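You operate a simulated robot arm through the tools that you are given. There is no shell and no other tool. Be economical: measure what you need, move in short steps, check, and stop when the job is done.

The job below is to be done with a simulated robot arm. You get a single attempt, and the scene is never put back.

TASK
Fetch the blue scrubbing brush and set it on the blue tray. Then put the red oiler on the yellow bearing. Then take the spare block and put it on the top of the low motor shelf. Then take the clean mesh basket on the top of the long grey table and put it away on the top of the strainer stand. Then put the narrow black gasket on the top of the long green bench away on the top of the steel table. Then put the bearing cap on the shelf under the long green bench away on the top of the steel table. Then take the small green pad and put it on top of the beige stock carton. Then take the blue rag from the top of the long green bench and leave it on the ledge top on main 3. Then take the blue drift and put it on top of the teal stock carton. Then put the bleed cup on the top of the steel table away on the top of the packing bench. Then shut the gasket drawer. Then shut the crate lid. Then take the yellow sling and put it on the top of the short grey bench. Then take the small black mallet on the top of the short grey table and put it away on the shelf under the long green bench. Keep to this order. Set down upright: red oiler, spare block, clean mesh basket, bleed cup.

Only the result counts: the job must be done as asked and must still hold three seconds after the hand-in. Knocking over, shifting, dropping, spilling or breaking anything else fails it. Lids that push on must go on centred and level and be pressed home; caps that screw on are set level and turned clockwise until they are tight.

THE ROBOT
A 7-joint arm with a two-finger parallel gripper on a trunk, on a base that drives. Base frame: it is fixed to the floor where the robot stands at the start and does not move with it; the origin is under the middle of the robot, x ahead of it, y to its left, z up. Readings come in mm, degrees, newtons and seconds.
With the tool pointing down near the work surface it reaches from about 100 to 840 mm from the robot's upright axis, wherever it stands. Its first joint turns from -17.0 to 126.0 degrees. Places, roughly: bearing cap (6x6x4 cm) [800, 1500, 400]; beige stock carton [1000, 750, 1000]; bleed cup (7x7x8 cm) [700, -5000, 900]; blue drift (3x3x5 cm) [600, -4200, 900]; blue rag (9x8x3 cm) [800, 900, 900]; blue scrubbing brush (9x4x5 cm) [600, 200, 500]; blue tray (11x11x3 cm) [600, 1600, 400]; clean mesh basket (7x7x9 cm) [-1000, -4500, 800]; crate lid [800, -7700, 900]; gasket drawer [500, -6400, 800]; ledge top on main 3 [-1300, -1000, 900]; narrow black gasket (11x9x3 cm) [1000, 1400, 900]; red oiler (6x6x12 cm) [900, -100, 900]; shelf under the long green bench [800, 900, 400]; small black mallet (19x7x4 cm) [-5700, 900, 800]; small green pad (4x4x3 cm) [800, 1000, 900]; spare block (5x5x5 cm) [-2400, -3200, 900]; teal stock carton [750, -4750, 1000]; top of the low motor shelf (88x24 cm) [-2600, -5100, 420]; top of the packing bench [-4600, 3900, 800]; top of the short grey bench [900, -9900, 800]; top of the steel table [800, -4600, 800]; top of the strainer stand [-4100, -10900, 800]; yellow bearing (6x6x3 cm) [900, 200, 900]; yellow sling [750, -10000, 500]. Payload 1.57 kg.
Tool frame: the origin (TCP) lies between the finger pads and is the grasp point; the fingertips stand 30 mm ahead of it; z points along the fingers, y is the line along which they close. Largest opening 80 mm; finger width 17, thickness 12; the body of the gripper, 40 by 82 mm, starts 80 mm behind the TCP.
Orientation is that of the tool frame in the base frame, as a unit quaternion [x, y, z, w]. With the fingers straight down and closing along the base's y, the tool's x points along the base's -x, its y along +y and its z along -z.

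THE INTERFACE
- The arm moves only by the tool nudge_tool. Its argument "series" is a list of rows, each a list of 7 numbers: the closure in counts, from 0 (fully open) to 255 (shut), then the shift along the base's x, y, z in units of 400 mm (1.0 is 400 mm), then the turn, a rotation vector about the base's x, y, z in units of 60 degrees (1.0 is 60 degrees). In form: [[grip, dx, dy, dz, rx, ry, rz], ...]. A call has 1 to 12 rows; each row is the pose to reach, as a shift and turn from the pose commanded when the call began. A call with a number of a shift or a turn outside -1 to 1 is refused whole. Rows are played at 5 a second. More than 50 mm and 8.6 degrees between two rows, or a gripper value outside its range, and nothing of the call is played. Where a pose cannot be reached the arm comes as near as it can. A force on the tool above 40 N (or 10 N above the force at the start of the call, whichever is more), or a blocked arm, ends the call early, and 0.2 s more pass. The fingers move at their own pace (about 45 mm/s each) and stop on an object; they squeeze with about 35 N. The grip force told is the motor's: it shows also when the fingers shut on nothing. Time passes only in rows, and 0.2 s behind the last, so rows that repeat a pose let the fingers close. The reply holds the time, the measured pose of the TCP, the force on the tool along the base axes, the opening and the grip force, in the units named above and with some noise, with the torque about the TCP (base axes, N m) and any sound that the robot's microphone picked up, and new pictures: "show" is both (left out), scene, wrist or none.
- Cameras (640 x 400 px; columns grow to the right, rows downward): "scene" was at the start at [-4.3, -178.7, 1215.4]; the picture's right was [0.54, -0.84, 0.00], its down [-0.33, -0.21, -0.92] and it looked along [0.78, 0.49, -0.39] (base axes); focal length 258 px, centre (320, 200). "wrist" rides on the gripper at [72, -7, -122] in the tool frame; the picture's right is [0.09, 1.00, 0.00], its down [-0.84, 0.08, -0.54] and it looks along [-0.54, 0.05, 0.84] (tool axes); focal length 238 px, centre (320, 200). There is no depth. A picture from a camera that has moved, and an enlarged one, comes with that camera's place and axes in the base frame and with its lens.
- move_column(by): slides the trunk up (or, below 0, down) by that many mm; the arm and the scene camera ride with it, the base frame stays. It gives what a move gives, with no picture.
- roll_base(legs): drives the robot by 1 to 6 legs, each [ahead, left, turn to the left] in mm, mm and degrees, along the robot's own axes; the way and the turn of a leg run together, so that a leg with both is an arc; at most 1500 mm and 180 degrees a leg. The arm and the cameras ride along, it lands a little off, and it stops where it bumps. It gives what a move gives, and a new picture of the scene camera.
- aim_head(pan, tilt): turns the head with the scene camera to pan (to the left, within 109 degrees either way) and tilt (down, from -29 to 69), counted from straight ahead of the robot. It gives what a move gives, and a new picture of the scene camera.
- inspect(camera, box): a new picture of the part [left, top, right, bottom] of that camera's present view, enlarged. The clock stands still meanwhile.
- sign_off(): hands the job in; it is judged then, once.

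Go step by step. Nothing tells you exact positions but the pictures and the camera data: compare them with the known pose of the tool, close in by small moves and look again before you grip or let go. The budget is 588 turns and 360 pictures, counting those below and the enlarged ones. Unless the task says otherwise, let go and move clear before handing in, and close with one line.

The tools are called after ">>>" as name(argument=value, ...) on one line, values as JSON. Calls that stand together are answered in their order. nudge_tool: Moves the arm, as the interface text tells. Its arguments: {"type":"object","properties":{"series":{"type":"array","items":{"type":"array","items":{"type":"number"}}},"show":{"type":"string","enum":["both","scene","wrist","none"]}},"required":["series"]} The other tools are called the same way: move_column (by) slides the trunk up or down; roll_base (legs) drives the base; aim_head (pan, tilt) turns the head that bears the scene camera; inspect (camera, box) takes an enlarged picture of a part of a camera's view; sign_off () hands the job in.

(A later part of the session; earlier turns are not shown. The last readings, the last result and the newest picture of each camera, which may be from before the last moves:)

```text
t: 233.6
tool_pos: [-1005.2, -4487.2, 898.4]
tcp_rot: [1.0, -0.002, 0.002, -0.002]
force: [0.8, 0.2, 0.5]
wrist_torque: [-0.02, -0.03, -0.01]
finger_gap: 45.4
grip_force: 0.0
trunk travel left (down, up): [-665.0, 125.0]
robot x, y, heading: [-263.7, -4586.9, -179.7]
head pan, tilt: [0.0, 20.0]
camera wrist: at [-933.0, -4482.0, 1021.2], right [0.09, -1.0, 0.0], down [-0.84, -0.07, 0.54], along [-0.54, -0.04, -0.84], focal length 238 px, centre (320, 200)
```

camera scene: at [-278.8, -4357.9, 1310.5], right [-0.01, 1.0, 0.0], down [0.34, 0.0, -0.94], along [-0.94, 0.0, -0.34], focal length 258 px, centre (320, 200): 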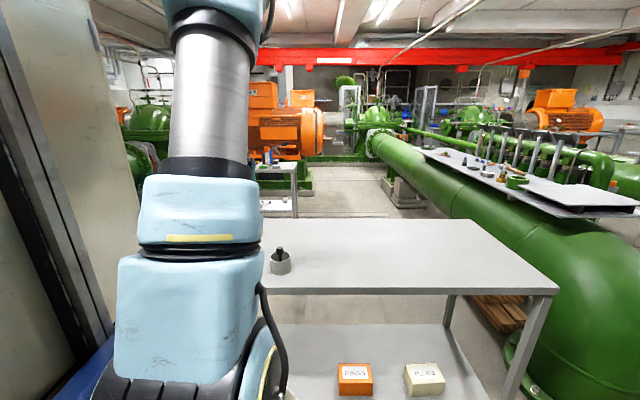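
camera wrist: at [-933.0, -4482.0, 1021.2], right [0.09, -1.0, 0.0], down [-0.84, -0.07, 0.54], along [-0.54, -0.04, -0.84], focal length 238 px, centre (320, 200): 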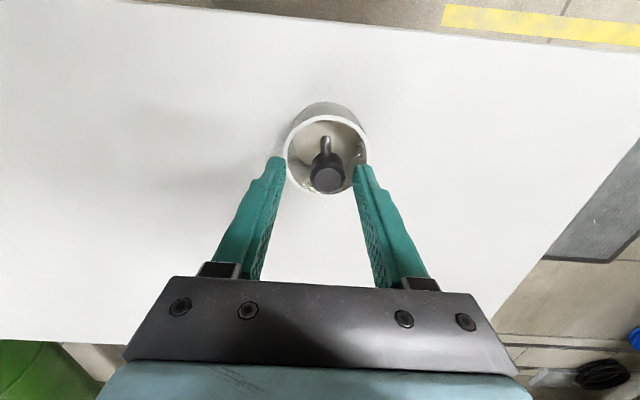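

>>> nudge_tool(series=[[140, -0.005, -0.013, -0.04, 0, 0, 0], [140, -0.005, -0.013, -0.072, 0, 0, 0]], show="wrist")

```text
t: 234.2
tool_pos: [-1008.9, -4494.5, 881.2]
tcp_rot: [1.0, -0.004, -0.002, -0.002]
force: [3.0, -0.5, 21.5]
wrist_torque: [-0.26, -0.19, 0.05]
finger_gap: 36.2
grip_force: 0.1
trunk travel left (down, up): [-665.0, 125.0]
robot x, y, heading: [-259.2, -4588.2, -179.9]
head pan, tilt: [0.0, 20.0]
stopped in row 2: the force on the tool passed its limit at 49 N (the readings are from after the stop); the commanded pose is now the measured one
camera wrist: at [-934.9, -4488.0, 1001.6], right [0.09, -1.0, -0.01], down [-0.83, -0.07, 0.55], along [-0.54, -0.04, -0.84], focal length 238 px, centre (320, 200)
```

wrist: 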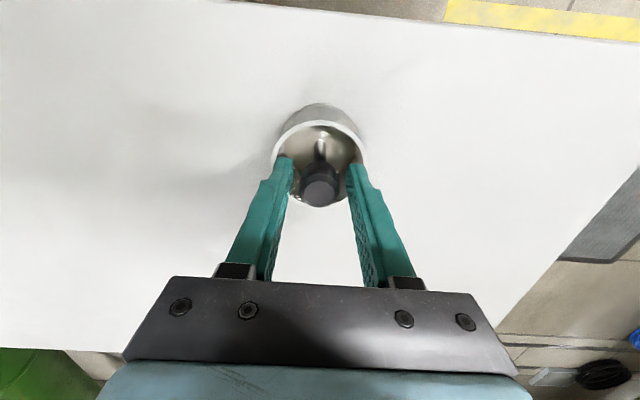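

>>> nudge_tool(series=[[140, 0, 0, 0.013, 0, 0, 0], [200, 0, 0, 0.013, 0, 0, 0], [255, 0, 0, 0.013, 0, 0, 0], [255, 0, 0, 0.013, 0, 0, 0]], show="wrist")

```text
t: 235.2
tool_pos: [-1007.5, -4492.8, 883.5]
tcp_rot: [1.0, -0.004, 0.0, -0.003]
force: [-0.5, 0.1, -0.2]
wrist_torque: [-0.02, -0.04, -0.02]
finger_gap: 22.8
grip_force: 32.8
trunk travel left (down, up): [-665.0, 125.0]
robot x, y, heading: [-263.9, -4588.2, -179.8]
head pan, tilt: [0.0, 20.0]
camera wrist: at [-934.9, -4487.7, 1004.6], right [0.09, -1.0, -0.01], down [-0.84, -0.07, 0.54], along [-0.54, -0.04, -0.84], focal length 238 px, centre (320, 200)
```

wrist: 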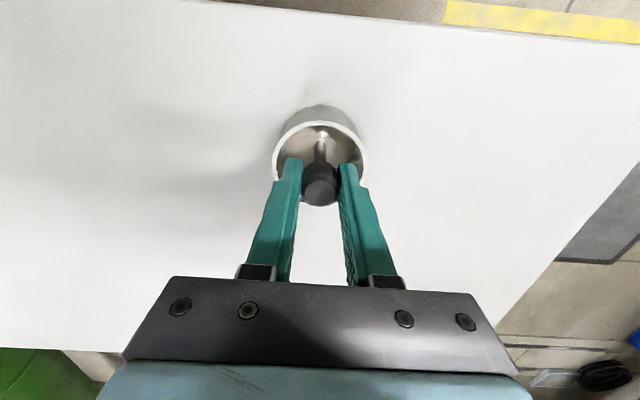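

Gripping the knob. I lift and check that the basket comes along.

>>> nudge_tool(series=[[255, 0, 0, 0.08, 0, 0, 0], [255, 0, 0, 0.18, 0, 0, 0], [255, 0, 0, 0.28, 0, 0, 0], [255, 0.05, 0, 0.38, 0, 0, 0]], show="wrist")

>>> aim_head(pan=-60, tilt=10)

```text
t: 236.2
tool_pos: [-988.5, -4493.2, 1034.3]
tcp_rot: [1.0, -0.004, 0.0, -0.003]
force: [0.0, 0.7, -1.4]
wrist_torque: [0.0, -0.05, 0.0]
finger_gap: 22.7
grip_force: 35.0
trunk travel left (down, up): [-665.0, 125.0]
robot x, y, heading: [-262.3, -4589.7, -179.6]
head pan, tilt: [0.0, 20.0]
camera wrist: at [-915.8, -4486.6, 1156.3], right [0.09, -1.0, 0.0], down [-0.84, -0.07, 0.54], along [-0.54, -0.04, -0.84], focal length 238 px, centre (320, 200)
```

wrist: 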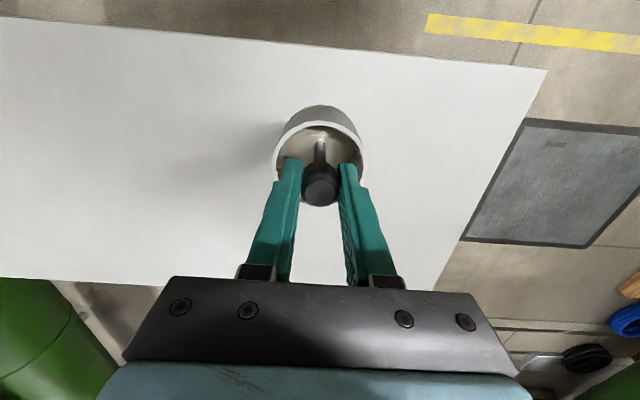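

```text
t: 237.5
tool_pos: [-988.7, -4492.1, 1033.0]
tcp_rot: [1.0, -0.004, 0.001, -0.003]
force: [0.1, 0.2, -0.8]
wrist_torque: [0.03, 0.0, -0.02]
finger_gap: 22.7
grip_force: 35.1
trunk travel left (down, up): [-665.0, 125.0]
robot x, y, heading: [-259.7, -4590.0, -179.6]
head pan, tilt: [-60.0, 10.0]
camera scene: at [-232.5, -4277.2, 1326.8], right [0.86, 0.5, 0.0], down [0.09, -0.15, -0.98], along [-0.5, 0.85, -0.17], focal length 258 px, centre (320, 200)
```

scene: 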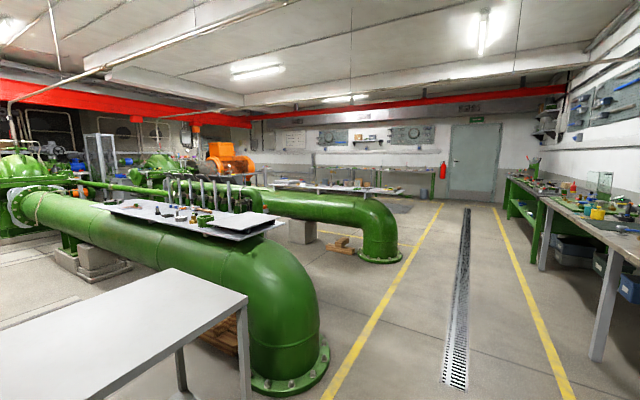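

The basket hangs securely. I move the base towards the aisle centre, pull the arm in and strafe down the aisle.

>>> roll_base(legs=[[-180, 0, 0]])

>>> nudge_tool(series=[[255, 0.1, 0, 0.05, 0, 0, 0], [255, 0.2, 0, 0.1, 0, 0, 0], [255, 0.28, -0.1, 0.1, 0, 0, 0], [255, 0.28, -0.2, 0.1, 0, 0, 0], [255, 0.28, -0.3, 0.1, 0, 0, 0]], show="none")

>>> aim_head(pan=100, tilt=10)

```text
t: 239.0
tool_pos: [-806.6, -4491.4, 1033.5]
tcp_rot: [1.0, -0.002, 0.0, -0.002]
force: [-0.4, -0.1, -0.4]
wrist_torque: [-0.01, 0.02, 0.01]
finger_gap: 22.6
grip_force: 35.1
trunk travel left (down, up): [-665.0, 125.0]
robot x, y, heading: [-79.1, -4588.5, -179.5]
head pan, tilt: [-60.0, 10.0]
camera scene: at [-50.8, -4275.9, 1326.8], right [0.86, 0.51, 0.0], down [0.09, -0.15, -0.98], along [-0.5, 0.85, -0.17], focal length 258 px, centre (320, 200)
```

scene: 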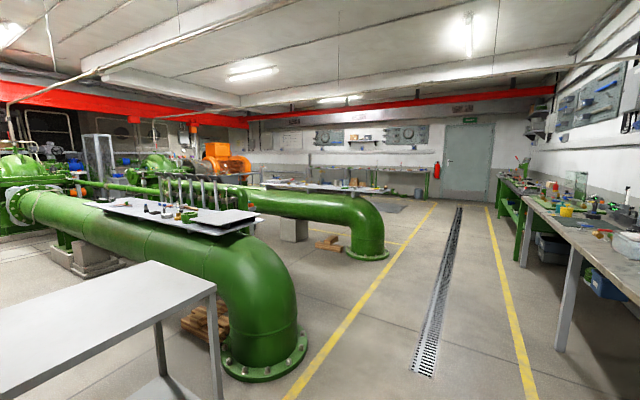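

```text
refused: row 3 steps farther than a row can; nothing moved
```

```text
t: 241.5
tool_pos: [-805.9, -4493.3, 1032.8]
tcp_rot: [1.0, -0.002, -0.001, -0.002]
force: [-0.5, -0.2, -0.1]
wrist_torque: [0.03, 0.03, -0.04]
finger_gap: 22.8
grip_force: 35.2
trunk travel left (down, up): [-665.0, 125.0]
robot x, y, heading: [-82.3, -4585.4, -179.4]
head pan, tilt: [100.0, 10.0]
camera scene: at [13.2, -4447.5, 1326.8], right [-0.98, -0.18, 0.0], down [-0.03, 0.17, -0.98], along [0.18, -0.97, -0.17], focal length 258 px, centre (320, 200)
```

scene: 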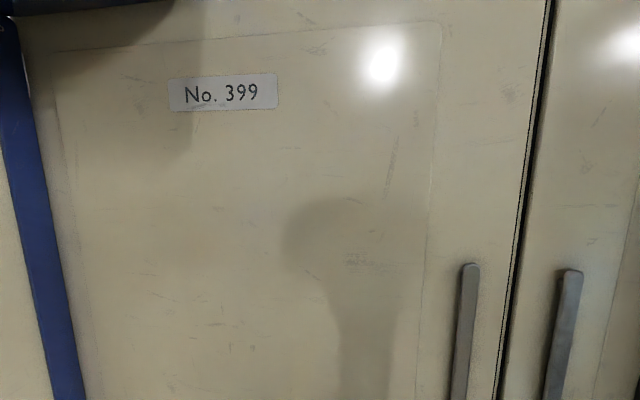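

>>> nudge_tool(series=[[255, 0.09, 0, 0.05, 0, 0, 0], [255, 0.18, 0, 0.1, 0, 0, 0], [255, 0.25, -0.07, 0.1, 0, 0, 0], [255, 0.28, -0.17, 0.1, 0, 0, 0], [255, 0.28, -0.27, 0.1, 0, 0, 0]], show="none")

>>> roll_base(legs=[[120, 0, 0], [0, 0, 90]])

>>> aim_head(pan=-15, tilt=15)

```text
t: 242.7
tool_pos: [-694.7, -4603.3, 1076.1]
tcp_rot: [1.0, -0.002, -0.001, -0.003]
force: [0.7, 0.7, -0.2]
wrist_torque: [-0.01, 0.01, 0.03]
finger_gap: 22.6
grip_force: 35.1
trunk travel left (down, up): [-665.0, 125.0]
robot x, y, heading: [-82.1, -4589.1, -179.5]
head pan, tilt: [100.0, 10.0]
```

```text
t: 247.8
tool_pos: [-160.6, -5203.7, 1076.2]
tcp_rot: [0.696, 0.718, -0.001, -0.003]
force: [-0.1, -0.3, -1.4]
wrist_torque: [0.02, -0.04, 0.01]
finger_gap: 22.3
grip_force: 35.0
trunk travel left (down, up): [-665.0, 125.0]
robot x, y, heading: [-194.3, -4590.5, -87.4]
head pan, tilt: [100.0, 10.0]
camera scene: at [-340.0, -4497.3, 1326.8], right [0.21, -0.98, 0.0], down [-0.17, -0.04, -0.98], along [0.96, 0.21, -0.17], focal length 258 px, centre (320, 200)
```

scene: 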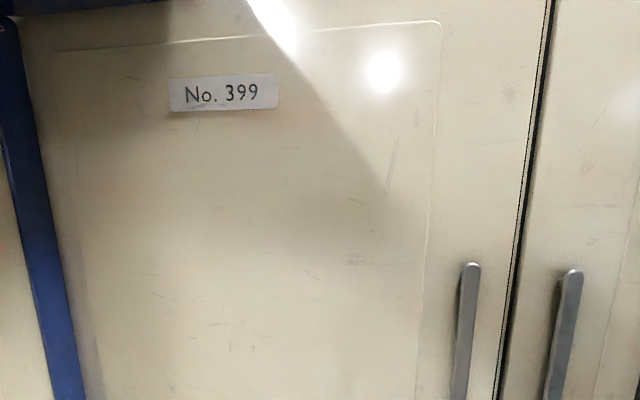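

```text
t: 249.7
tool_pos: [-159.2, -5203.4, 1075.8]
tcp_rot: [0.696, 0.718, -0.002, -0.002]
force: [-0.2, -0.7, -1.4]
wrist_torque: [0.01, 0.0, 0.0]
finger_gap: 22.4
grip_force: 35.4
trunk travel left (down, up): [-665.0, 125.0]
robot x, y, heading: [-196.2, -4585.8, -87.5]
head pan, tilt: [-15.0, 15.0]
camera scene: at [-451.2, -4608.4, 1318.6], right [-0.98, 0.22, 0.0], down [0.06, 0.25, -0.97], along [-0.21, -0.94, -0.26], focal length 258 px, centre (320, 200)
```

scene: 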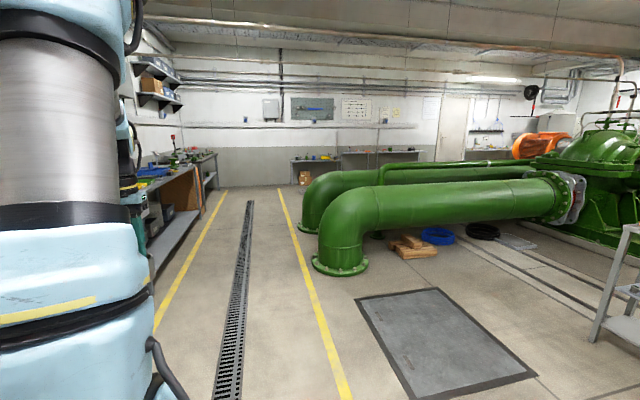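

>>> roll_base(legs=[[0, 0, -2.5], [1500, 0, 0], [1500, 0, 0], [1300, 0, 0]])

>>> aim_head(pan=-60, tilt=15)

```text
t: 270.6
tool_pos: [-194.7, -9476.8, 1074.6]
tcp_rot: [0.706, 0.708, -0.002, -0.002]
force: [0.1, 0.4, -1.3]
wrist_torque: [-0.04, -0.03, 0.03]
finger_gap: 21.2
grip_force: 34.5
trunk travel left (down, up): [-665.0, 125.0]
robot x, y, heading: [-210.8, -8861.3, -89.3]
head pan, tilt: [-15.0, 15.0]
camera scene: at [-470.2, -8873.5, 1318.6], right [-0.97, 0.24, 0.0], down [0.06, 0.25, -0.97], along [-0.24, -0.94, -0.26], focal length 258 px, centre (320, 200)
```

scene: 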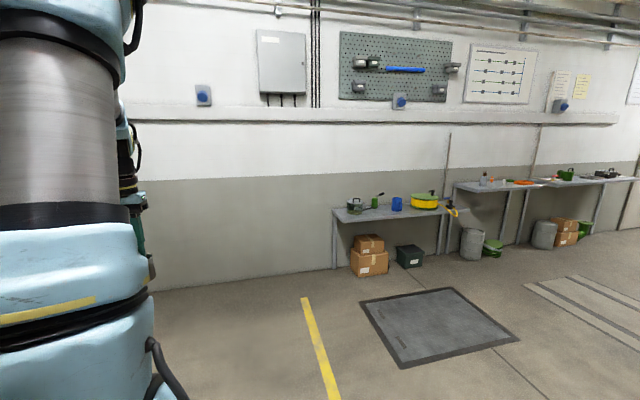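

```text
t: 271.7
tool_pos: [-195.3, -9477.3, 1077.2]
tcp_rot: [0.706, 0.708, -0.002, -0.002]
force: [1.0, -0.1, -1.4]
wrist_torque: [0.01, -0.03, 0.02]
finger_gap: 21.3
grip_force: 34.9
trunk travel left (down, up): [-665.0, 125.0]
robot x, y, heading: [-215.1, -8860.0, -89.2]
head pan, tilt: [-60.0, 15.0]
camera scene: at [-527.5, -8830.8, 1318.6], right [-0.51, 0.86, 0.0], down [0.22, 0.13, -0.97], along [-0.83, -0.5, -0.26], focal length 258 px, centre (320, 200)
```

scene: 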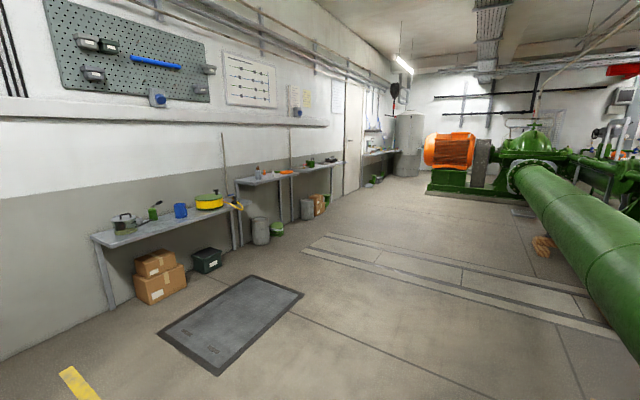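

>>> roll_base(legs=[[550, 0, -0.7], [0, -1500, 0], [0, -1300, 0]])

>>> aim_head(pan=-20, tilt=20)

>>> nudge_tool(series=[[255, 0, 0, 0, 0, 0, 0]], show="wrist")

```text
t: 288.2
tool_pos: [-2991.8, -10122.5, 1076.5]
tcp_rot: [0.689, 0.725, -0.002, -0.002]
force: [0.9, 0.1, -0.7]
wrist_torque: [0.0, 0.0, 0.04]
finger_gap: 21.1
grip_force: 34.5
trunk travel left (down, up): [-665.0, 125.0]
robot x, y, heading: [-3040.2, -9506.0, -86.4]
head pan, tilt: [-60.0, 15.0]
camera scene: at [-3354.7, -9494.2, 1318.6], right [-0.55, 0.83, 0.0], down [0.22, 0.14, -0.97], along [-0.8, -0.54, -0.26], focal length 258 px, centre (320, 200)
```

scene: 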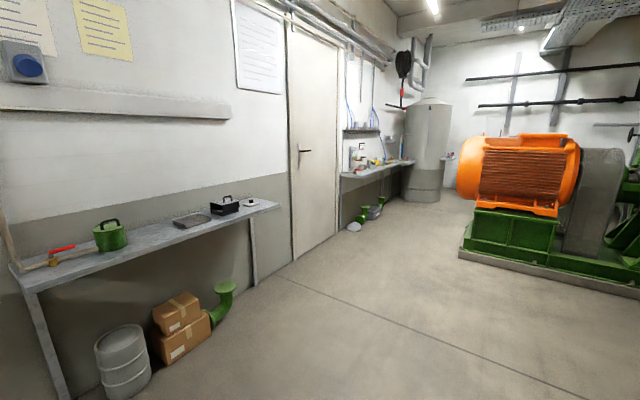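

```text
t: 289.3
tool_pos: [-2990.4, -10123.3, 1075.7]
tcp_rot: [0.689, 0.725, -0.002, -0.002]
force: [0.3, -0.1, -0.1]
wrist_torque: [-0.01, 0.0, -0.01]
finger_gap: 21.1
grip_force: 34.5
trunk travel left (down, up): [-665.0, 125.0]
robot x, y, heading: [-3035.3, -9506.2, -86.4]
head pan, tilt: [-20.0, 20.0]
camera scene: at [-3303.2, -9531.7, 1310.5], right [-0.96, 0.28, 0.0], down [0.1, 0.33, -0.94], along [-0.26, -0.9, -0.34], focal length 258 px, centre (320, 200)
```

scene: 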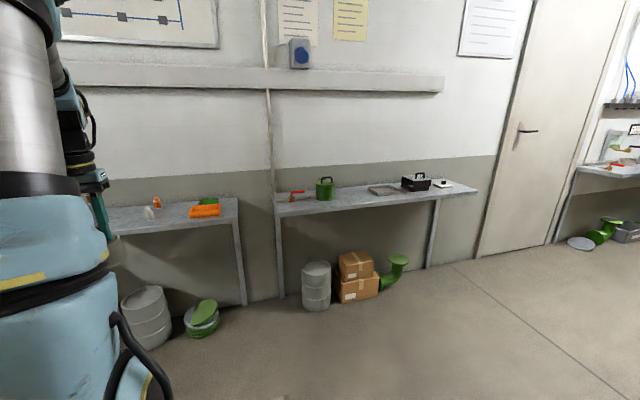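

```text
t: 289.7
tool_pos: [-2991.0, -10123.1, 1076.5]
tcp_rot: [0.688, 0.726, -0.002, -0.002]
force: [0.3, -0.4, -1.3]
wrist_torque: [-0.01, 0.0, -0.03]
finger_gap: 21.2
grip_force: 34.9
trunk travel left (down, up): [-665.0, 125.0]
robot x, y, heading: [-3038.7, -9504.9, -86.3]
head pan, tilt: [-20.0, 20.0]
camera wrist: at [-2999.9, -10050.9, 1198.3], right [0.99, 0.14, 0.0], down [0.12, -0.83, 0.54], along [0.07, -0.54, -0.84], focal length 238 px, centre (320, 200)
```

wrist: 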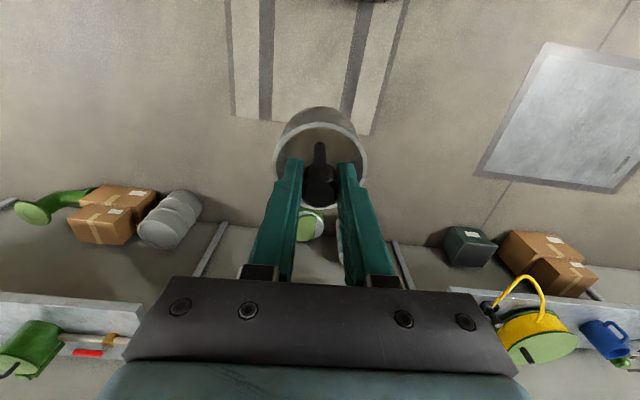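

The strainer stand is the narrow wall table at x −3440…−4735; there is free space around (−3920,−10880). I drive there.

>>> roll_base(legs=[[0, -870, -3.7], [480, 0, 0]])

>>> nudge_tool(series=[[255, 0, 0, 0, 0, 0, 0]], show="wrist")

```text
t: 296.9
tool_pos: [-3940.9, -10645.4, 1077.0]
tcp_rot: [0.72, 0.694, -0.002, -0.002]
force: [0.2, 0.6, -1.8]
wrist_torque: [-0.03, -0.01, 0.0]
finger_gap: 21.0
grip_force: 34.1
trunk travel left (down, up): [-665.0, 125.0]
robot x, y, heading: [-3934.8, -10029.3, -91.1]
head pan, tilt: [-20.0, 20.0]
camera scene: at [-4200.1, -10028.7, 1310.5], right [-0.93, 0.36, 0.0], down [0.12, 0.32, -0.94], along [-0.34, -0.88, -0.34], focal length 258 px, centre (320, 200)
```

scene: 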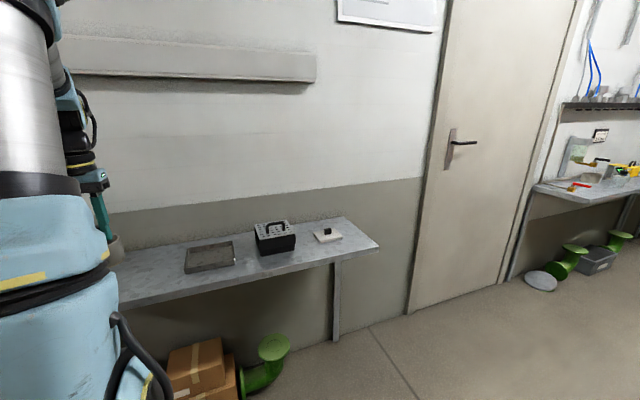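

```text
t: 297.3
tool_pos: [-3940.4, -10645.3, 1075.8]
tcp_rot: [0.72, 0.694, -0.002, -0.002]
force: [0.7, 0.4, -1.4]
wrist_torque: [-0.03, 0.0, -0.05]
finger_gap: 21.2
grip_force: 34.9
trunk travel left (down, up): [-665.0, 125.0]
robot x, y, heading: [-3933.7, -10028.7, -91.3]
head pan, tilt: [-20.0, 20.0]
camera wrist: at [-3943.8, -10572.4, 1198.2], right [1.0, 0.06, 0.0], down [0.05, -0.84, 0.54], along [0.03, -0.54, -0.84], focal length 238 px, centre (320, 200)
```

wrist: 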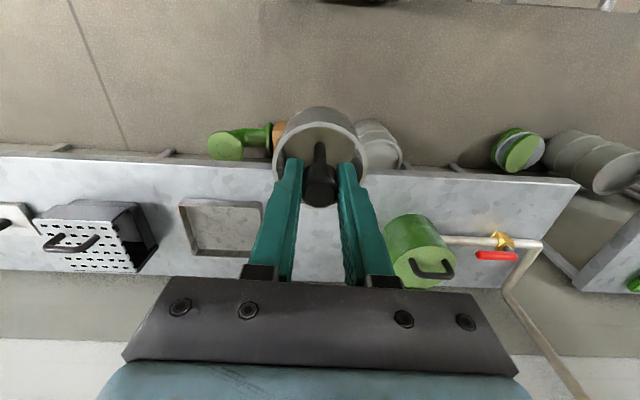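

>>> nudge_tool(series=[[255, 0.02, -0.09, -0.03, 0, 0, 0], [255, 0.035, -0.18, -0.06, 0, 0, 0], [255, 0.05, -0.27, -0.1, 0, 0, 0], [255, 0.05, -0.36, -0.14, 0, 0, 0], [255, 0.05, -0.45, -0.18, 0, 0, 0], [255, 0.05, -0.54, -0.22, 0, 0, 0], [255, 0.05, -0.587, -0.3, 0, 0, 0]], show="wrist")

```text
t: 298.9
tool_pos: [-3922.0, -10881.0, 956.1]
tcp_rot: [0.72, 0.694, -0.003, -0.001]
force: [0.3, 0.3, -0.2]
wrist_torque: [-0.03, 0.0, -0.01]
finger_gap: 21.1
grip_force: 34.2
trunk travel left (down, up): [-665.0, 125.0]
robot x, y, heading: [-3932.4, -10029.9, -91.6]
head pan, tilt: [-20.0, 20.0]
camera wrist: at [-3924.9, -10808.3, 1078.0], right [1.0, 0.06, -0.01], down [0.05, -0.84, 0.54], along [0.03, -0.54, -0.84], focal length 238 px, centre (320, 200)
```

wrist: 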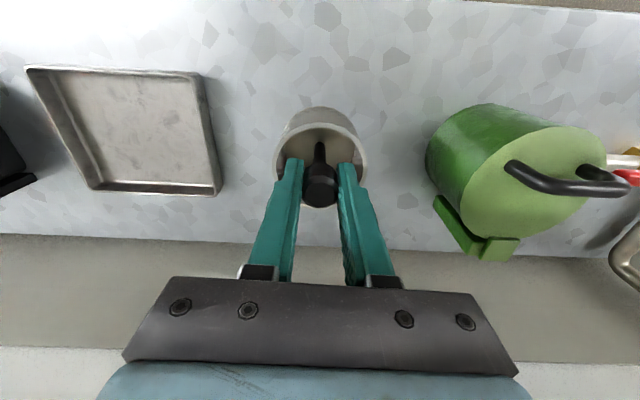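

>>> nudge_tool(series=[[255, 0, 0, -0.07, 0, 0, 0], [255, 0, 0, -0.14, 0, 0, 0], [255, 0, 0, -0.155, 0, 0, 0], [255, 0, 0, -0.17, 0, 0, 0], [255, 0, 0, -0.18, 0, 0, 0]], show="wrist")

```text
t: 300.1
tool_pos: [-3921.0, -10879.8, 883.4]
tcp_rot: [0.72, 0.694, -0.001, -0.002]
force: [-0.9, 0.1, -1.5]
wrist_torque: [-0.01, 0.0, 0.0]
finger_gap: 21.5
grip_force: 34.7
trunk travel left (down, up): [-665.0, 125.0]
robot x, y, heading: [-3935.8, -10029.1, -91.5]
head pan, tilt: [-20.0, 20.0]
camera wrist: at [-3924.6, -10807.3, 1006.0], right [1.0, 0.06, 0.0], down [0.05, -0.84, 0.54], along [0.03, -0.54, -0.84], focal length 238 px, centre (320, 200)
```

wrist: 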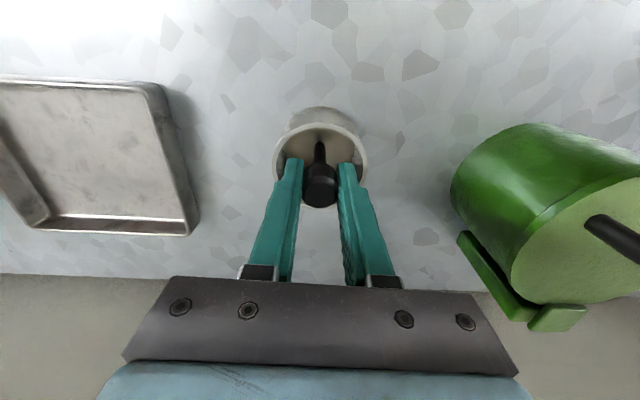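

>>> nudge_tool(series=[[255, 0, 0, -0.01, 0, 0, 0], [255, 0, 0, -0.02, 0, 0, 0], [255, 0, 0, -0.03, 0, 0, 0], [255, 0, 0, -0.04, 0, 0, 0], [255, 0, 0, -0.05, 0, 0, 0], [255, 0, 0, -0.06, 0, 0, 0]], show="none")

```text
t: 301.0
tool_pos: [-3921.2, -10882.7, 879.7]
tcp_rot: [0.721, 0.693, -0.006, 0.003]
force: [-1.1, 1.7, 16.0]
wrist_torque: [0.3, -0.18, 0.03]
finger_gap: 21.2
grip_force: 34.4
trunk travel left (down, up): [-665.0, 125.0]
robot x, y, heading: [-3936.4, -10028.0, -91.3]
head pan, tilt: [-20.0, 20.0]
stopped in row 4: the force on the tool passed its limit at 45 N (the readings are from after the stop); the commanded pose is now the measured one
```

Contact. I ease up 1 mm, open modestly and lift straight off.

>>> nudge_tool(series=[[255, 0, 0, 0.004, 0, 0, 0], [190, 0, 0, 0.005, 0, 0, 0], [150, 0, 0, 0.008, 0, 0, 0], [150, 0, 0, 0.02, 0, 0, 0], [150, 0, 0, 0.08, 0, 0, 0], [150, 0, 0, 0.18, 0, 0, 0], [0, 0, 0.05, 0.28, 0, 0, 0], [0, 0, 0.1, 0.38, 0, 0, 0]], show="wrist")

```text
t: 302.8
tool_pos: [-3920.0, -10843.6, 1032.0]
tcp_rot: [0.72, 0.694, -0.004, 0.0]
force: [0.2, -0.4, 0.2]
wrist_torque: [0.04, 0.0, 0.03]
finger_gap: 80.2
grip_force: 0.0
trunk travel left (down, up): [-665.0, 125.0]
robot x, y, heading: [-3939.2, -10028.0, -91.4]
head pan, tilt: [-20.0, 20.0]
camera wrist: at [-3922.3, -10770.1, 1152.8], right [1.0, 0.05, -0.01], down [0.05, -0.84, 0.55], along [0.03, -0.55, -0.84], focal length 238 px, centre (320, 200)
```

wrist: 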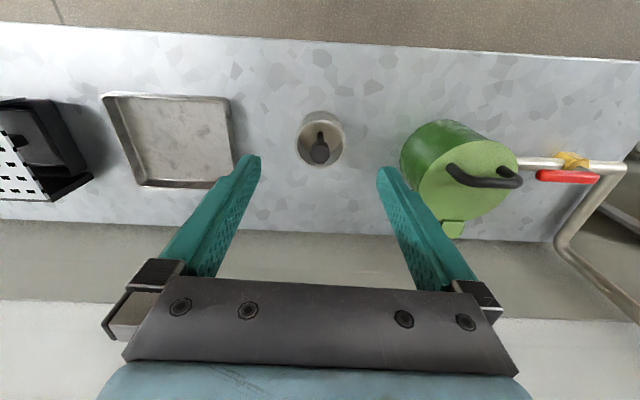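

The basket stands upright on the strainer stand. Now back to the green bench for the narrow black gasket: retract the arm, return to the aisle, turn to heading 0.

>>> nudge_tool(series=[[0, 0, 0.12, 0, 0, 0, 0], [0, 0, 0.24, 0, 0, 0, 0], [0, 0, 0.36, 0, 0, 0, 0], [0, 0.02, 0.48, 0.02, 0, 0, 0], [0, 0.04, 0.58, 0.04, 0, 0, 0]], show="none")

>>> roll_base(legs=[[-550, 0, 1.4], [0, 1500, 0], [0, 1500, 0], [0, 680, 0], [0, 0, 90]])

```text
t: 304.0
tool_pos: [-3906.5, -10610.6, 1042.0]
tcp_rot: [0.72, 0.694, -0.005, 0.001]
force: [-0.2, -0.6, -0.9]
wrist_torque: [0.01, 0.01, -0.01]
finger_gap: 79.9
grip_force: 0.1
trunk travel left (down, up): [-665.0, 125.0]
robot x, y, heading: [-3935.8, -10029.8, -91.5]
head pan, tilt: [-20.0, 20.0]
```

```text
t: 328.8
tool_pos: [434.0, -9427.3, 1041.6]
tcp_rot: [0.013, 1.0, -0.003, 0.003]
force: [-0.2, 0.2, -0.6]
wrist_torque: [0.01, 0.02, 0.04]
finger_gap: 79.8
grip_force: 0.0
trunk travel left (down, up): [-665.0, 125.0]
robot x, y, heading: [-147.5, -9460.9, -0.9]
head pan, tilt: [-20.0, 20.0]
camera scene: at [-146.3, -9720.8, 1310.5], right [-0.36, -0.93, 0.0], down [-0.32, 0.12, -0.94], along [0.88, -0.33, -0.34], focal length 258 px, centre (320, 200)
```

scene: 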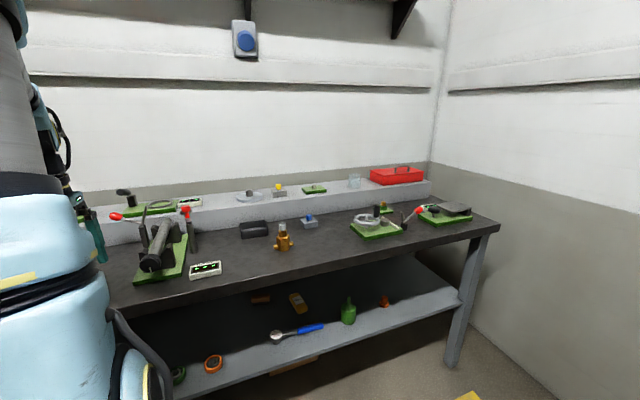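

>>> roll_base(legs=[[-110, 0, 0.9], [0, 1500, 0], [0, 1500, 0], [0, 1500, 0]])

```text
t: 351.0
tool_pos: [300.1, -4941.4, 1042.3]
tcp_rot: [0.006, 1.0, -0.002, 0.005]
force: [0.1, -0.1, 0.2]
wrist_torque: [0.02, -0.02, -0.01]
finger_gap: 80.0
grip_force: 0.1
trunk travel left (down, up): [-665.0, 125.0]
robot x, y, heading: [-282.1, -4987.2, 0.2]
head pan, tilt: [-20.0, 20.0]
camera scene: at [-275.6, -5244.9, 1310.5], right [-0.34, -0.94, 0.0], down [-0.32, 0.12, -0.94], along [0.88, -0.32, -0.34], focal length 258 px, centre (320, 200)
```

scene: 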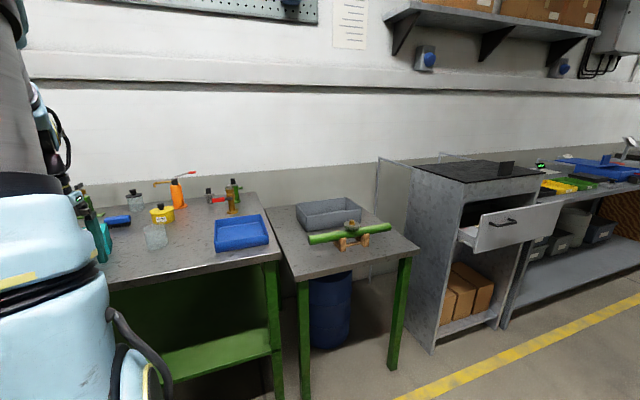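

>>> roll_base(legs=[[10, 1500, 0], [0, 1500, 0], [0, 1500, 0], [0, 1500, 0], [0, 350, 0]])

>>> aim_head(pan=10, tilt=25)

>>> nudge_tool(series=[[0, 0, 0, 0, 0, 0, 0]], show="wrist")

```text
refused: leg 1 is longer than a leg can be; nothing moved
```

```text
t: 351.9
tool_pos: [299.9, -4940.3, 1043.5]
tcp_rot: [0.006, 1.0, -0.003, 0.004]
force: [-0.1, 0.7, 0.4]
wrist_torque: [-0.01, 0.01, -0.03]
finger_gap: 80.4
grip_force: 0.1
trunk travel left (down, up): [-665.0, 125.0]
robot x, y, heading: [-281.4, -4979.9, -0.1]
head pan, tilt: [10.0, 25.0]
camera scene: at [-272.4, -5197.1, 1302.4], right [0.17, -0.98, 0.0], down [-0.42, -0.07, -0.91], along [0.89, 0.16, -0.42], focal length 258 px, centre (320, 200)
```

scene: 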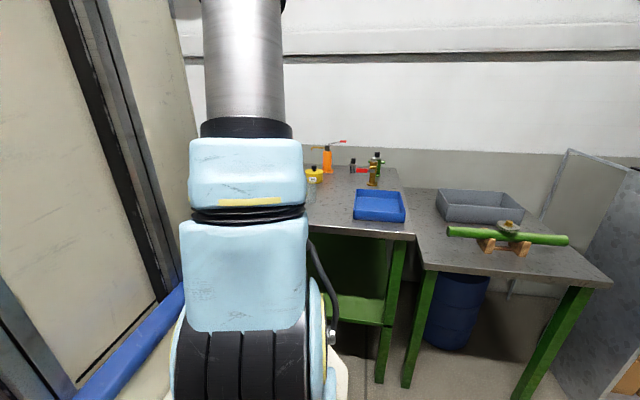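

```text
t: 352.3
tool_pos: [300.6, -4941.5, 1042.5]
tcp_rot: [0.006, 1.0, -0.003, 0.005]
force: [0.1, 0.3, 0.1]
wrist_torque: [0.0, -0.02, -0.03]
finger_gap: 80.1
grip_force: 0.0
trunk travel left (down, up): [-665.0, 125.0]
robot x, y, heading: [-280.9, -4982.9, -0.1]
head pan, tilt: [10.0, 25.0]
camera wrist: at [228.2, -4946.1, 1164.4], right [-0.08, 1.0, -0.01], down [0.83, 0.07, 0.55], along [0.55, 0.04, -0.84], focal length 238 px, centre (320, 200)
```

wrist: 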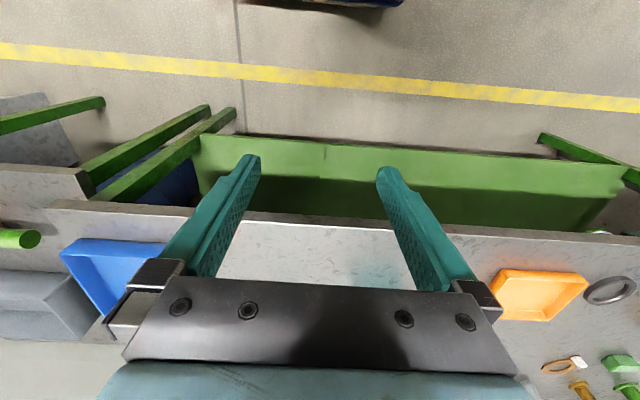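

>>> roll_base(legs=[[0, 1500, 0], [0, 1500, 0], [0, 1500, 0], [0, 1500, 0], [0, 340, 0]])

>>> nudge_tool(series=[[0, 0, 0, 0, 0, 0, 0]], show="wrist")

```text
t: 374.1
tool_pos: [648.7, -472.3, 1043.4]
tcp_rot: [0.05, 0.999, -0.003, 0.004]
force: [0.0, 0.4, -0.4]
wrist_torque: [-0.01, 0.01, -0.01]
finger_gap: 80.0
grip_force: 0.1
trunk travel left (down, up): [-665.0, 125.0]
robot x, y, heading: [66.4, -466.4, -5.2]
head pan, tilt: [10.0, 25.0]
stopped in leg 3: the robot was blocked; the commanded pose is now the measured one
camera scene: at [55.1, -676.5, 1302.4], right [0.09, -1.0, 0.0], down [-0.42, -0.04, -0.91], along [0.9, 0.08, -0.42], focal length 258 px, centre (320, 200)
```

scene: 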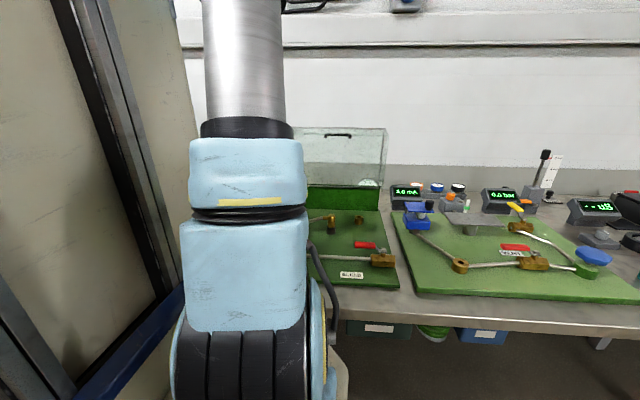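

```text
t: 374.5
tool_pos: [647.6, -473.4, 1043.3]
tcp_rot: [0.051, 0.999, -0.003, 0.004]
force: [0.1, 0.5, -0.6]
wrist_torque: [0.0, -0.03, 0.0]
finger_gap: 79.8
grip_force: 0.1
trunk travel left (down, up): [-665.0, 125.0]
robot x, y, heading: [66.6, -465.7, -5.0]
head pan, tilt: [10.0, 25.0]
camera wrist: at [576.1, -470.9, 1164.4], right [0.01, 1.0, -0.01], down [0.84, 0.0, 0.55], along [0.55, -0.01, -0.84], focal length 238 px, centre (320, 200)
```

wrist: 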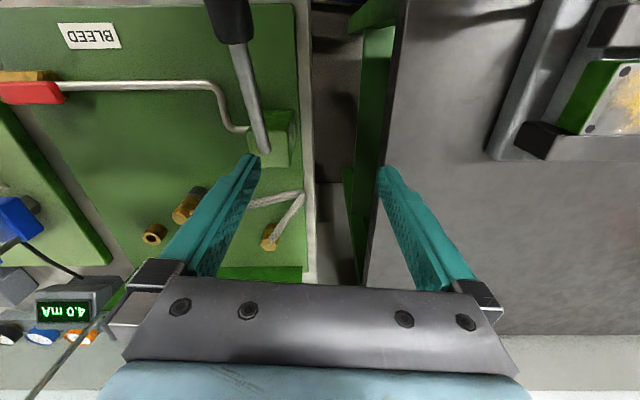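

Heading drift took me into the bench's corner; I raise the trunk, back straight out and correct the heading. I will use shorter corrected legs from now on.

>>> move_column(by=110)

>>> roll_base(legs=[[-330, 0, 0], [0, 0, 5]])

```text
t: 375.9
tool_pos: [648.8, -472.8, 1152.9]
tcp_rot: [0.051, 0.999, -0.002, 0.005]
force: [0.3, 0.2, -0.6]
wrist_torque: [0.0, 0.0, 0.02]
finger_gap: 80.1
grip_force: 0.0
trunk travel left (down, up): [-775.0, 15.0]
robot x, y, heading: [68.1, -465.0, -4.9]
head pan, tilt: [10.0, 25.0]
```

```text
t: 378.6
tool_pos: [315.9, -395.7, 1152.5]
tcp_rot: [0.009, 1.0, -0.003, 0.004]
force: [0.2, 0.3, 0.2]
wrist_torque: [0.01, 0.01, -0.01]
finger_gap: 79.8
grip_force: 0.1
trunk travel left (down, up): [-775.0, 15.0]
robot x, y, heading: [-264.6, -436.6, -0.1]
head pan, tilt: [10.0, 25.0]
camera scene: at [-257.8, -646.5, 1412.4], right [0.17, -0.99, 0.0], down [-0.42, -0.07, -0.91], along [0.89, 0.15, -0.42], focal length 258 px, centre (320, 200)
```

scene: 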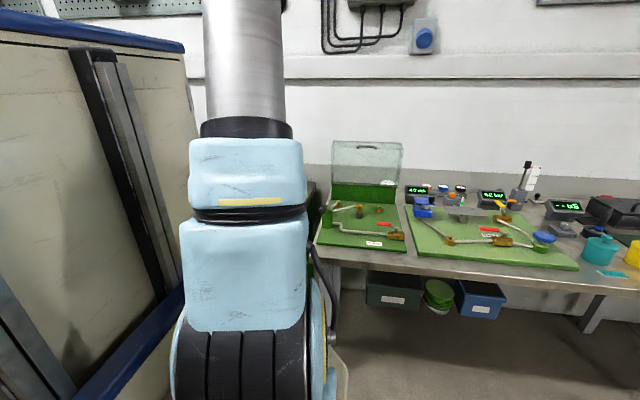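

>>> roll_base(legs=[[0, 900, 0]])

>>> nudge_tool(series=[[0, 0, 0, 0, 0, 0, 0]], show="wrist")

```text
t: 383.4
tool_pos: [312.9, 531.1, 1153.1]
tcp_rot: [0.0, 1.0, -0.002, 0.005]
force: [0.0, -0.7, -0.6]
wrist_torque: [0.01, 0.0, 0.03]
finger_gap: 80.0
grip_force: 0.0
trunk travel left (down, up): [-775.0, 15.0]
robot x, y, heading: [-266.6, 482.2, 0.5]
head pan, tilt: [10.0, 25.0]
camera scene: at [-256.5, 267.7, 1412.4], right [0.19, -0.98, 0.0], down [-0.42, -0.08, -0.91], along [0.89, 0.17, -0.42], focal length 258 px, centre (320, 200)
```

scene: 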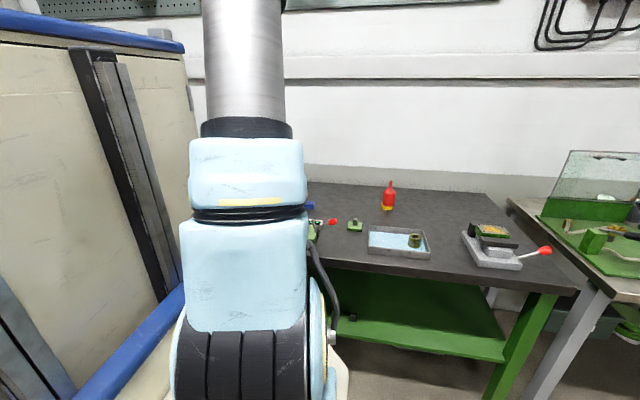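

```text
t: 383.8
tool_pos: [312.9, 529.6, 1152.9]
tcp_rot: [0.0, 1.0, -0.003, 0.005]
force: [-0.8, 0.3, 0.1]
wrist_torque: [0.03, -0.02, 0.01]
finger_gap: 79.9
grip_force: 0.1
trunk travel left (down, up): [-775.0, 15.0]
robot x, y, heading: [-266.7, 478.6, 0.8]
head pan, tilt: [10.0, 25.0]
camera wrist: at [240.6, 525.1, 1274.4], right [-0.09, 1.0, -0.01], down [0.83, 0.08, 0.55], along [0.55, 0.05, -0.84], focal length 238 px, centre (320, 200)
```

wrist: 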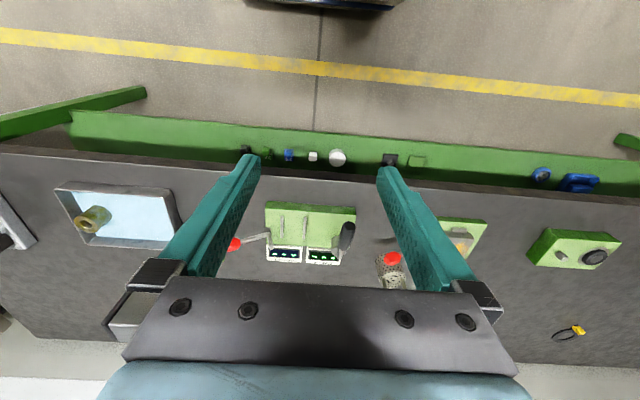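

>>> roll_base(legs=[[0, 780, -0.8]])

>>> nudge_tool(series=[[0, 0, 0, 0, 0, 0, 0]], show="wrist")

```text
t: 387.9
tool_pos: [307.8, 1289.6, 1153.5]
tcp_rot: [0.006, 1.0, -0.003, 0.004]
force: [-0.2, 0.3, -0.2]
wrist_torque: [-0.01, -0.01, 0.03]
finger_gap: 79.7
grip_force: 0.0
trunk travel left (down, up): [-775.0, 15.0]
robot x, y, heading: [-273.9, 1245.7, -0.0]
head pan, tilt: [10.0, 25.0]
camera scene: at [-265.0, 1034.5, 1412.4], right [0.17, -0.98, 0.0], down [-0.42, -0.07, -0.91], along [0.89, 0.16, -0.42], focal length 258 px, centre (320, 200)
```

scene: 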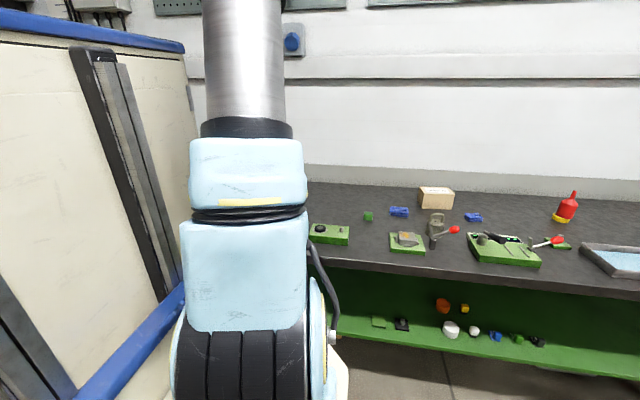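

```text
t: 388.3
tool_pos: [308.1, 1289.5, 1152.3]
tcp_rot: [0.007, 1.0, -0.003, 0.004]
force: [0.5, 0.1, 0.3]
wrist_torque: [-0.03, 0.0, 0.0]
finger_gap: 80.3
grip_force: 0.1
trunk travel left (down, up): [-775.0, 15.0]
robot x, y, heading: [-271.1, 1242.4, -0.0]
head pan, tilt: [10.0, 25.0]
camera wrist: at [235.7, 1284.9, 1274.4], right [-0.08, 1.0, -0.01], down [0.83, 0.07, 0.55], along [0.55, 0.04, -0.84], focal length 238 px, centre (320, 200)
```

wrist: 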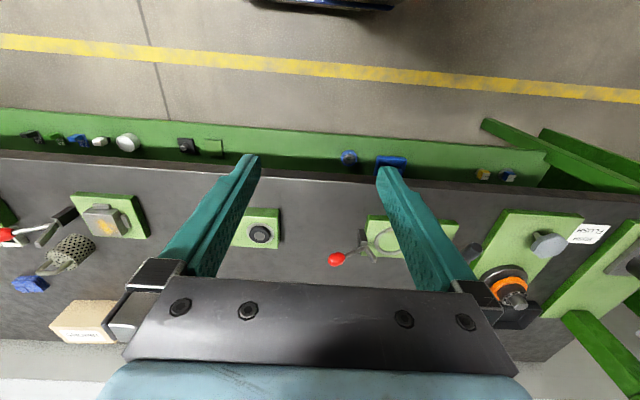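

>>> roll_base(legs=[[310, 0, 0]])

>>> nudge_tool(series=[[0, 0, 0, 0, 0, 0, 0]], show="wrist")

```text
t: 390.4
tool_pos: [613.3, 1290.4, 1153.2]
tcp_rot: [0.005, 1.0, -0.003, 0.004]
force: [-0.3, 0.6, -0.2]
wrist_torque: [0.02, -0.01, 0.0]
finger_gap: 80.3
grip_force: 0.0
trunk travel left (down, up): [-775.0, 15.0]
robot x, y, heading: [30.1, 1250.7, 0.1]
head pan, tilt: [10.0, 25.0]
camera scene: at [41.4, 1034.8, 1412.4], right [0.17, -0.98, 0.0], down [-0.42, -0.07, -0.91], along [0.89, 0.16, -0.42], focal length 258 px, centre (320, 200)
```

scene: 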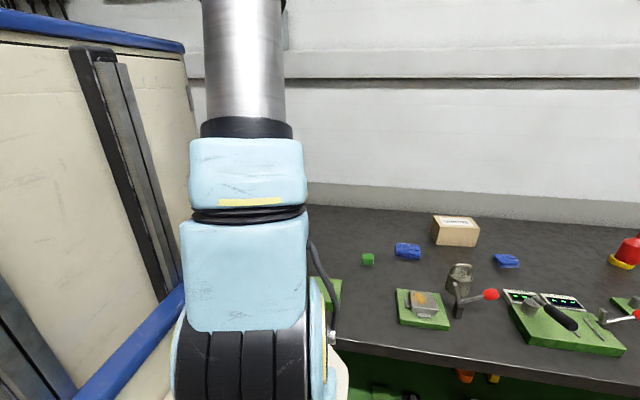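

```text
t: 390.8
tool_pos: [613.7, 1290.5, 1152.4]
tcp_rot: [0.005, 1.0, -0.003, 0.004]
force: [0.5, -0.8, 0.3]
wrist_torque: [0.02, -0.04, 0.01]
finger_gap: 80.0
grip_force: 0.0
trunk travel left (down, up): [-775.0, 15.0]
robot x, y, heading: [32.8, 1246.7, 0.2]
head pan, tilt: [10.0, 25.0]
camera wrist: at [541.9, 1285.7, 1274.4], right [-0.08, 1.0, -0.01], down [0.83, 0.07, 0.55], along [0.55, 0.04, -0.84], focal length 238 px, centre (320, 200)
```

wrist: 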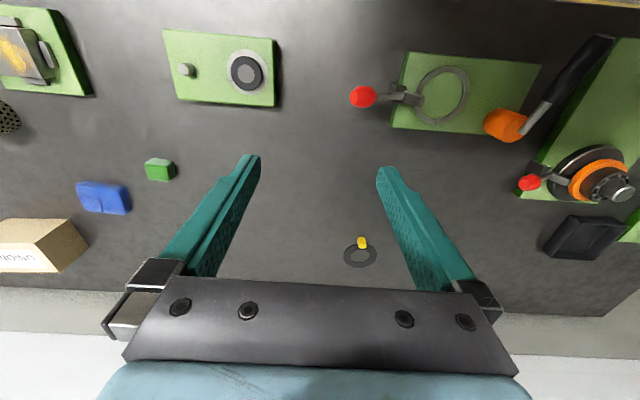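

>>> inspect(camera="wrist", box=[320, 220, 400, 280])

>>> inspect(camera="wrist", box=[340, 20, 640, 260])

```text
6.67 times, centred on (360, 250) of wrist
camera zoom: at [541.9, 1285.7, 1274.4], right [-0.08, 1.0, -0.01], down [0.83, 0.07, 0.55], along [0.55, 0.04, -0.84], focal length 1589 px, centre (53, -133)
```

zoom: 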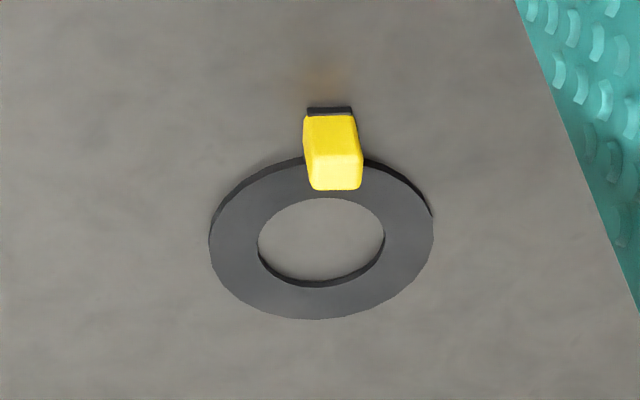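

```text
1.67 times, centred on (490, 140) of wrist
camera zoom: at [541.9, 1285.7, 1274.4], right [-0.08, 1.0, -0.01], down [0.83, 0.07, 0.55], along [0.55, 0.04, -0.84], focal length 397 px, centre (37, 300)
```

zoom: 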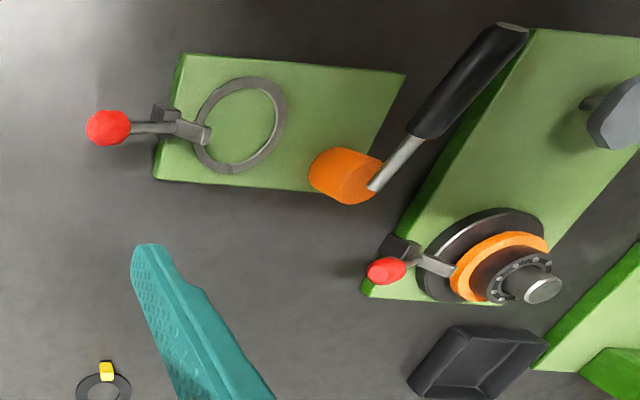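

The narrow gasket carries a yellow tab at about (925,1411). I shift the base left and go over it.

>>> roll_base(legs=[[20, 130, 0]])

>>> nudge_tool(series=[[60, 0.1, 0, 0, 0, 0, 0], [60, 0.2, -0.01, 0, 0, 0, 0], [60, 0.3, -0.02, -0.05, 0, 0, 0], [60, 0.4, -0.03, -0.1, 0, 0, 0], [60, 0.5, -0.03, -0.15, 0, 0, 0], [60, 0.6, -0.03, -0.2, 0, 0, 0], [60, 0.68, -0.03, -0.27, 0, 0, 0], [60, 0.71, -0.03, -0.36, 0, 0, 0], [60, 0.71, -0.03, -0.44, 0, 0, 0]], show="wrist")

```text
t: 392.1
tool_pos: [635.0, 1421.2, 1153.9]
tcp_rot: [0.005, 1.0, -0.002, 0.004]
force: [0.1, 0.2, 0.2]
wrist_torque: [0.02, -0.01, 0.0]
finger_gap: 79.9
grip_force: 0.2
trunk travel left (down, up): [-775.0, 15.0]
robot x, y, heading: [56.1, 1379.6, 0.1]
head pan, tilt: [10.0, 25.0]
camera scene: at [61.7, 1165.7, 1412.4], right [0.18, -0.98, 0.0], down [-0.42, -0.07, -0.91], along [0.89, 0.16, -0.42], focal length 258 px, centre (320, 200)
```

scene: 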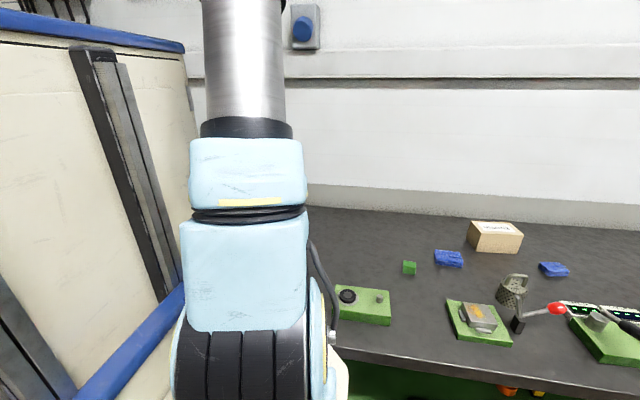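

```text
t: 394.1
tool_pos: [915.9, 1410.9, 976.8]
tcp_rot: [0.005, 1.0, -0.002, 0.004]
force: [1.1, 0.0, 0.1]
wrist_torque: [-0.01, 0.01, -0.02]
finger_gap: 61.4
grip_force: 0.0
trunk travel left (down, up): [-775.0, 15.0]
robot x, y, heading: [53.0, 1377.4, 0.0]
head pan, tilt: [10.0, 25.0]
camera wrist: at [843.4, 1406.5, 1097.9], right [-0.08, 1.0, -0.01], down [0.83, 0.07, 0.55], along [0.55, 0.04, -0.84], focal length 238 px, centre (320, 200)
```

wrist: 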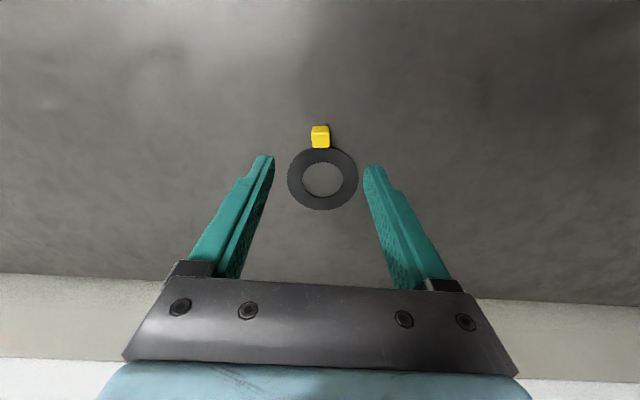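

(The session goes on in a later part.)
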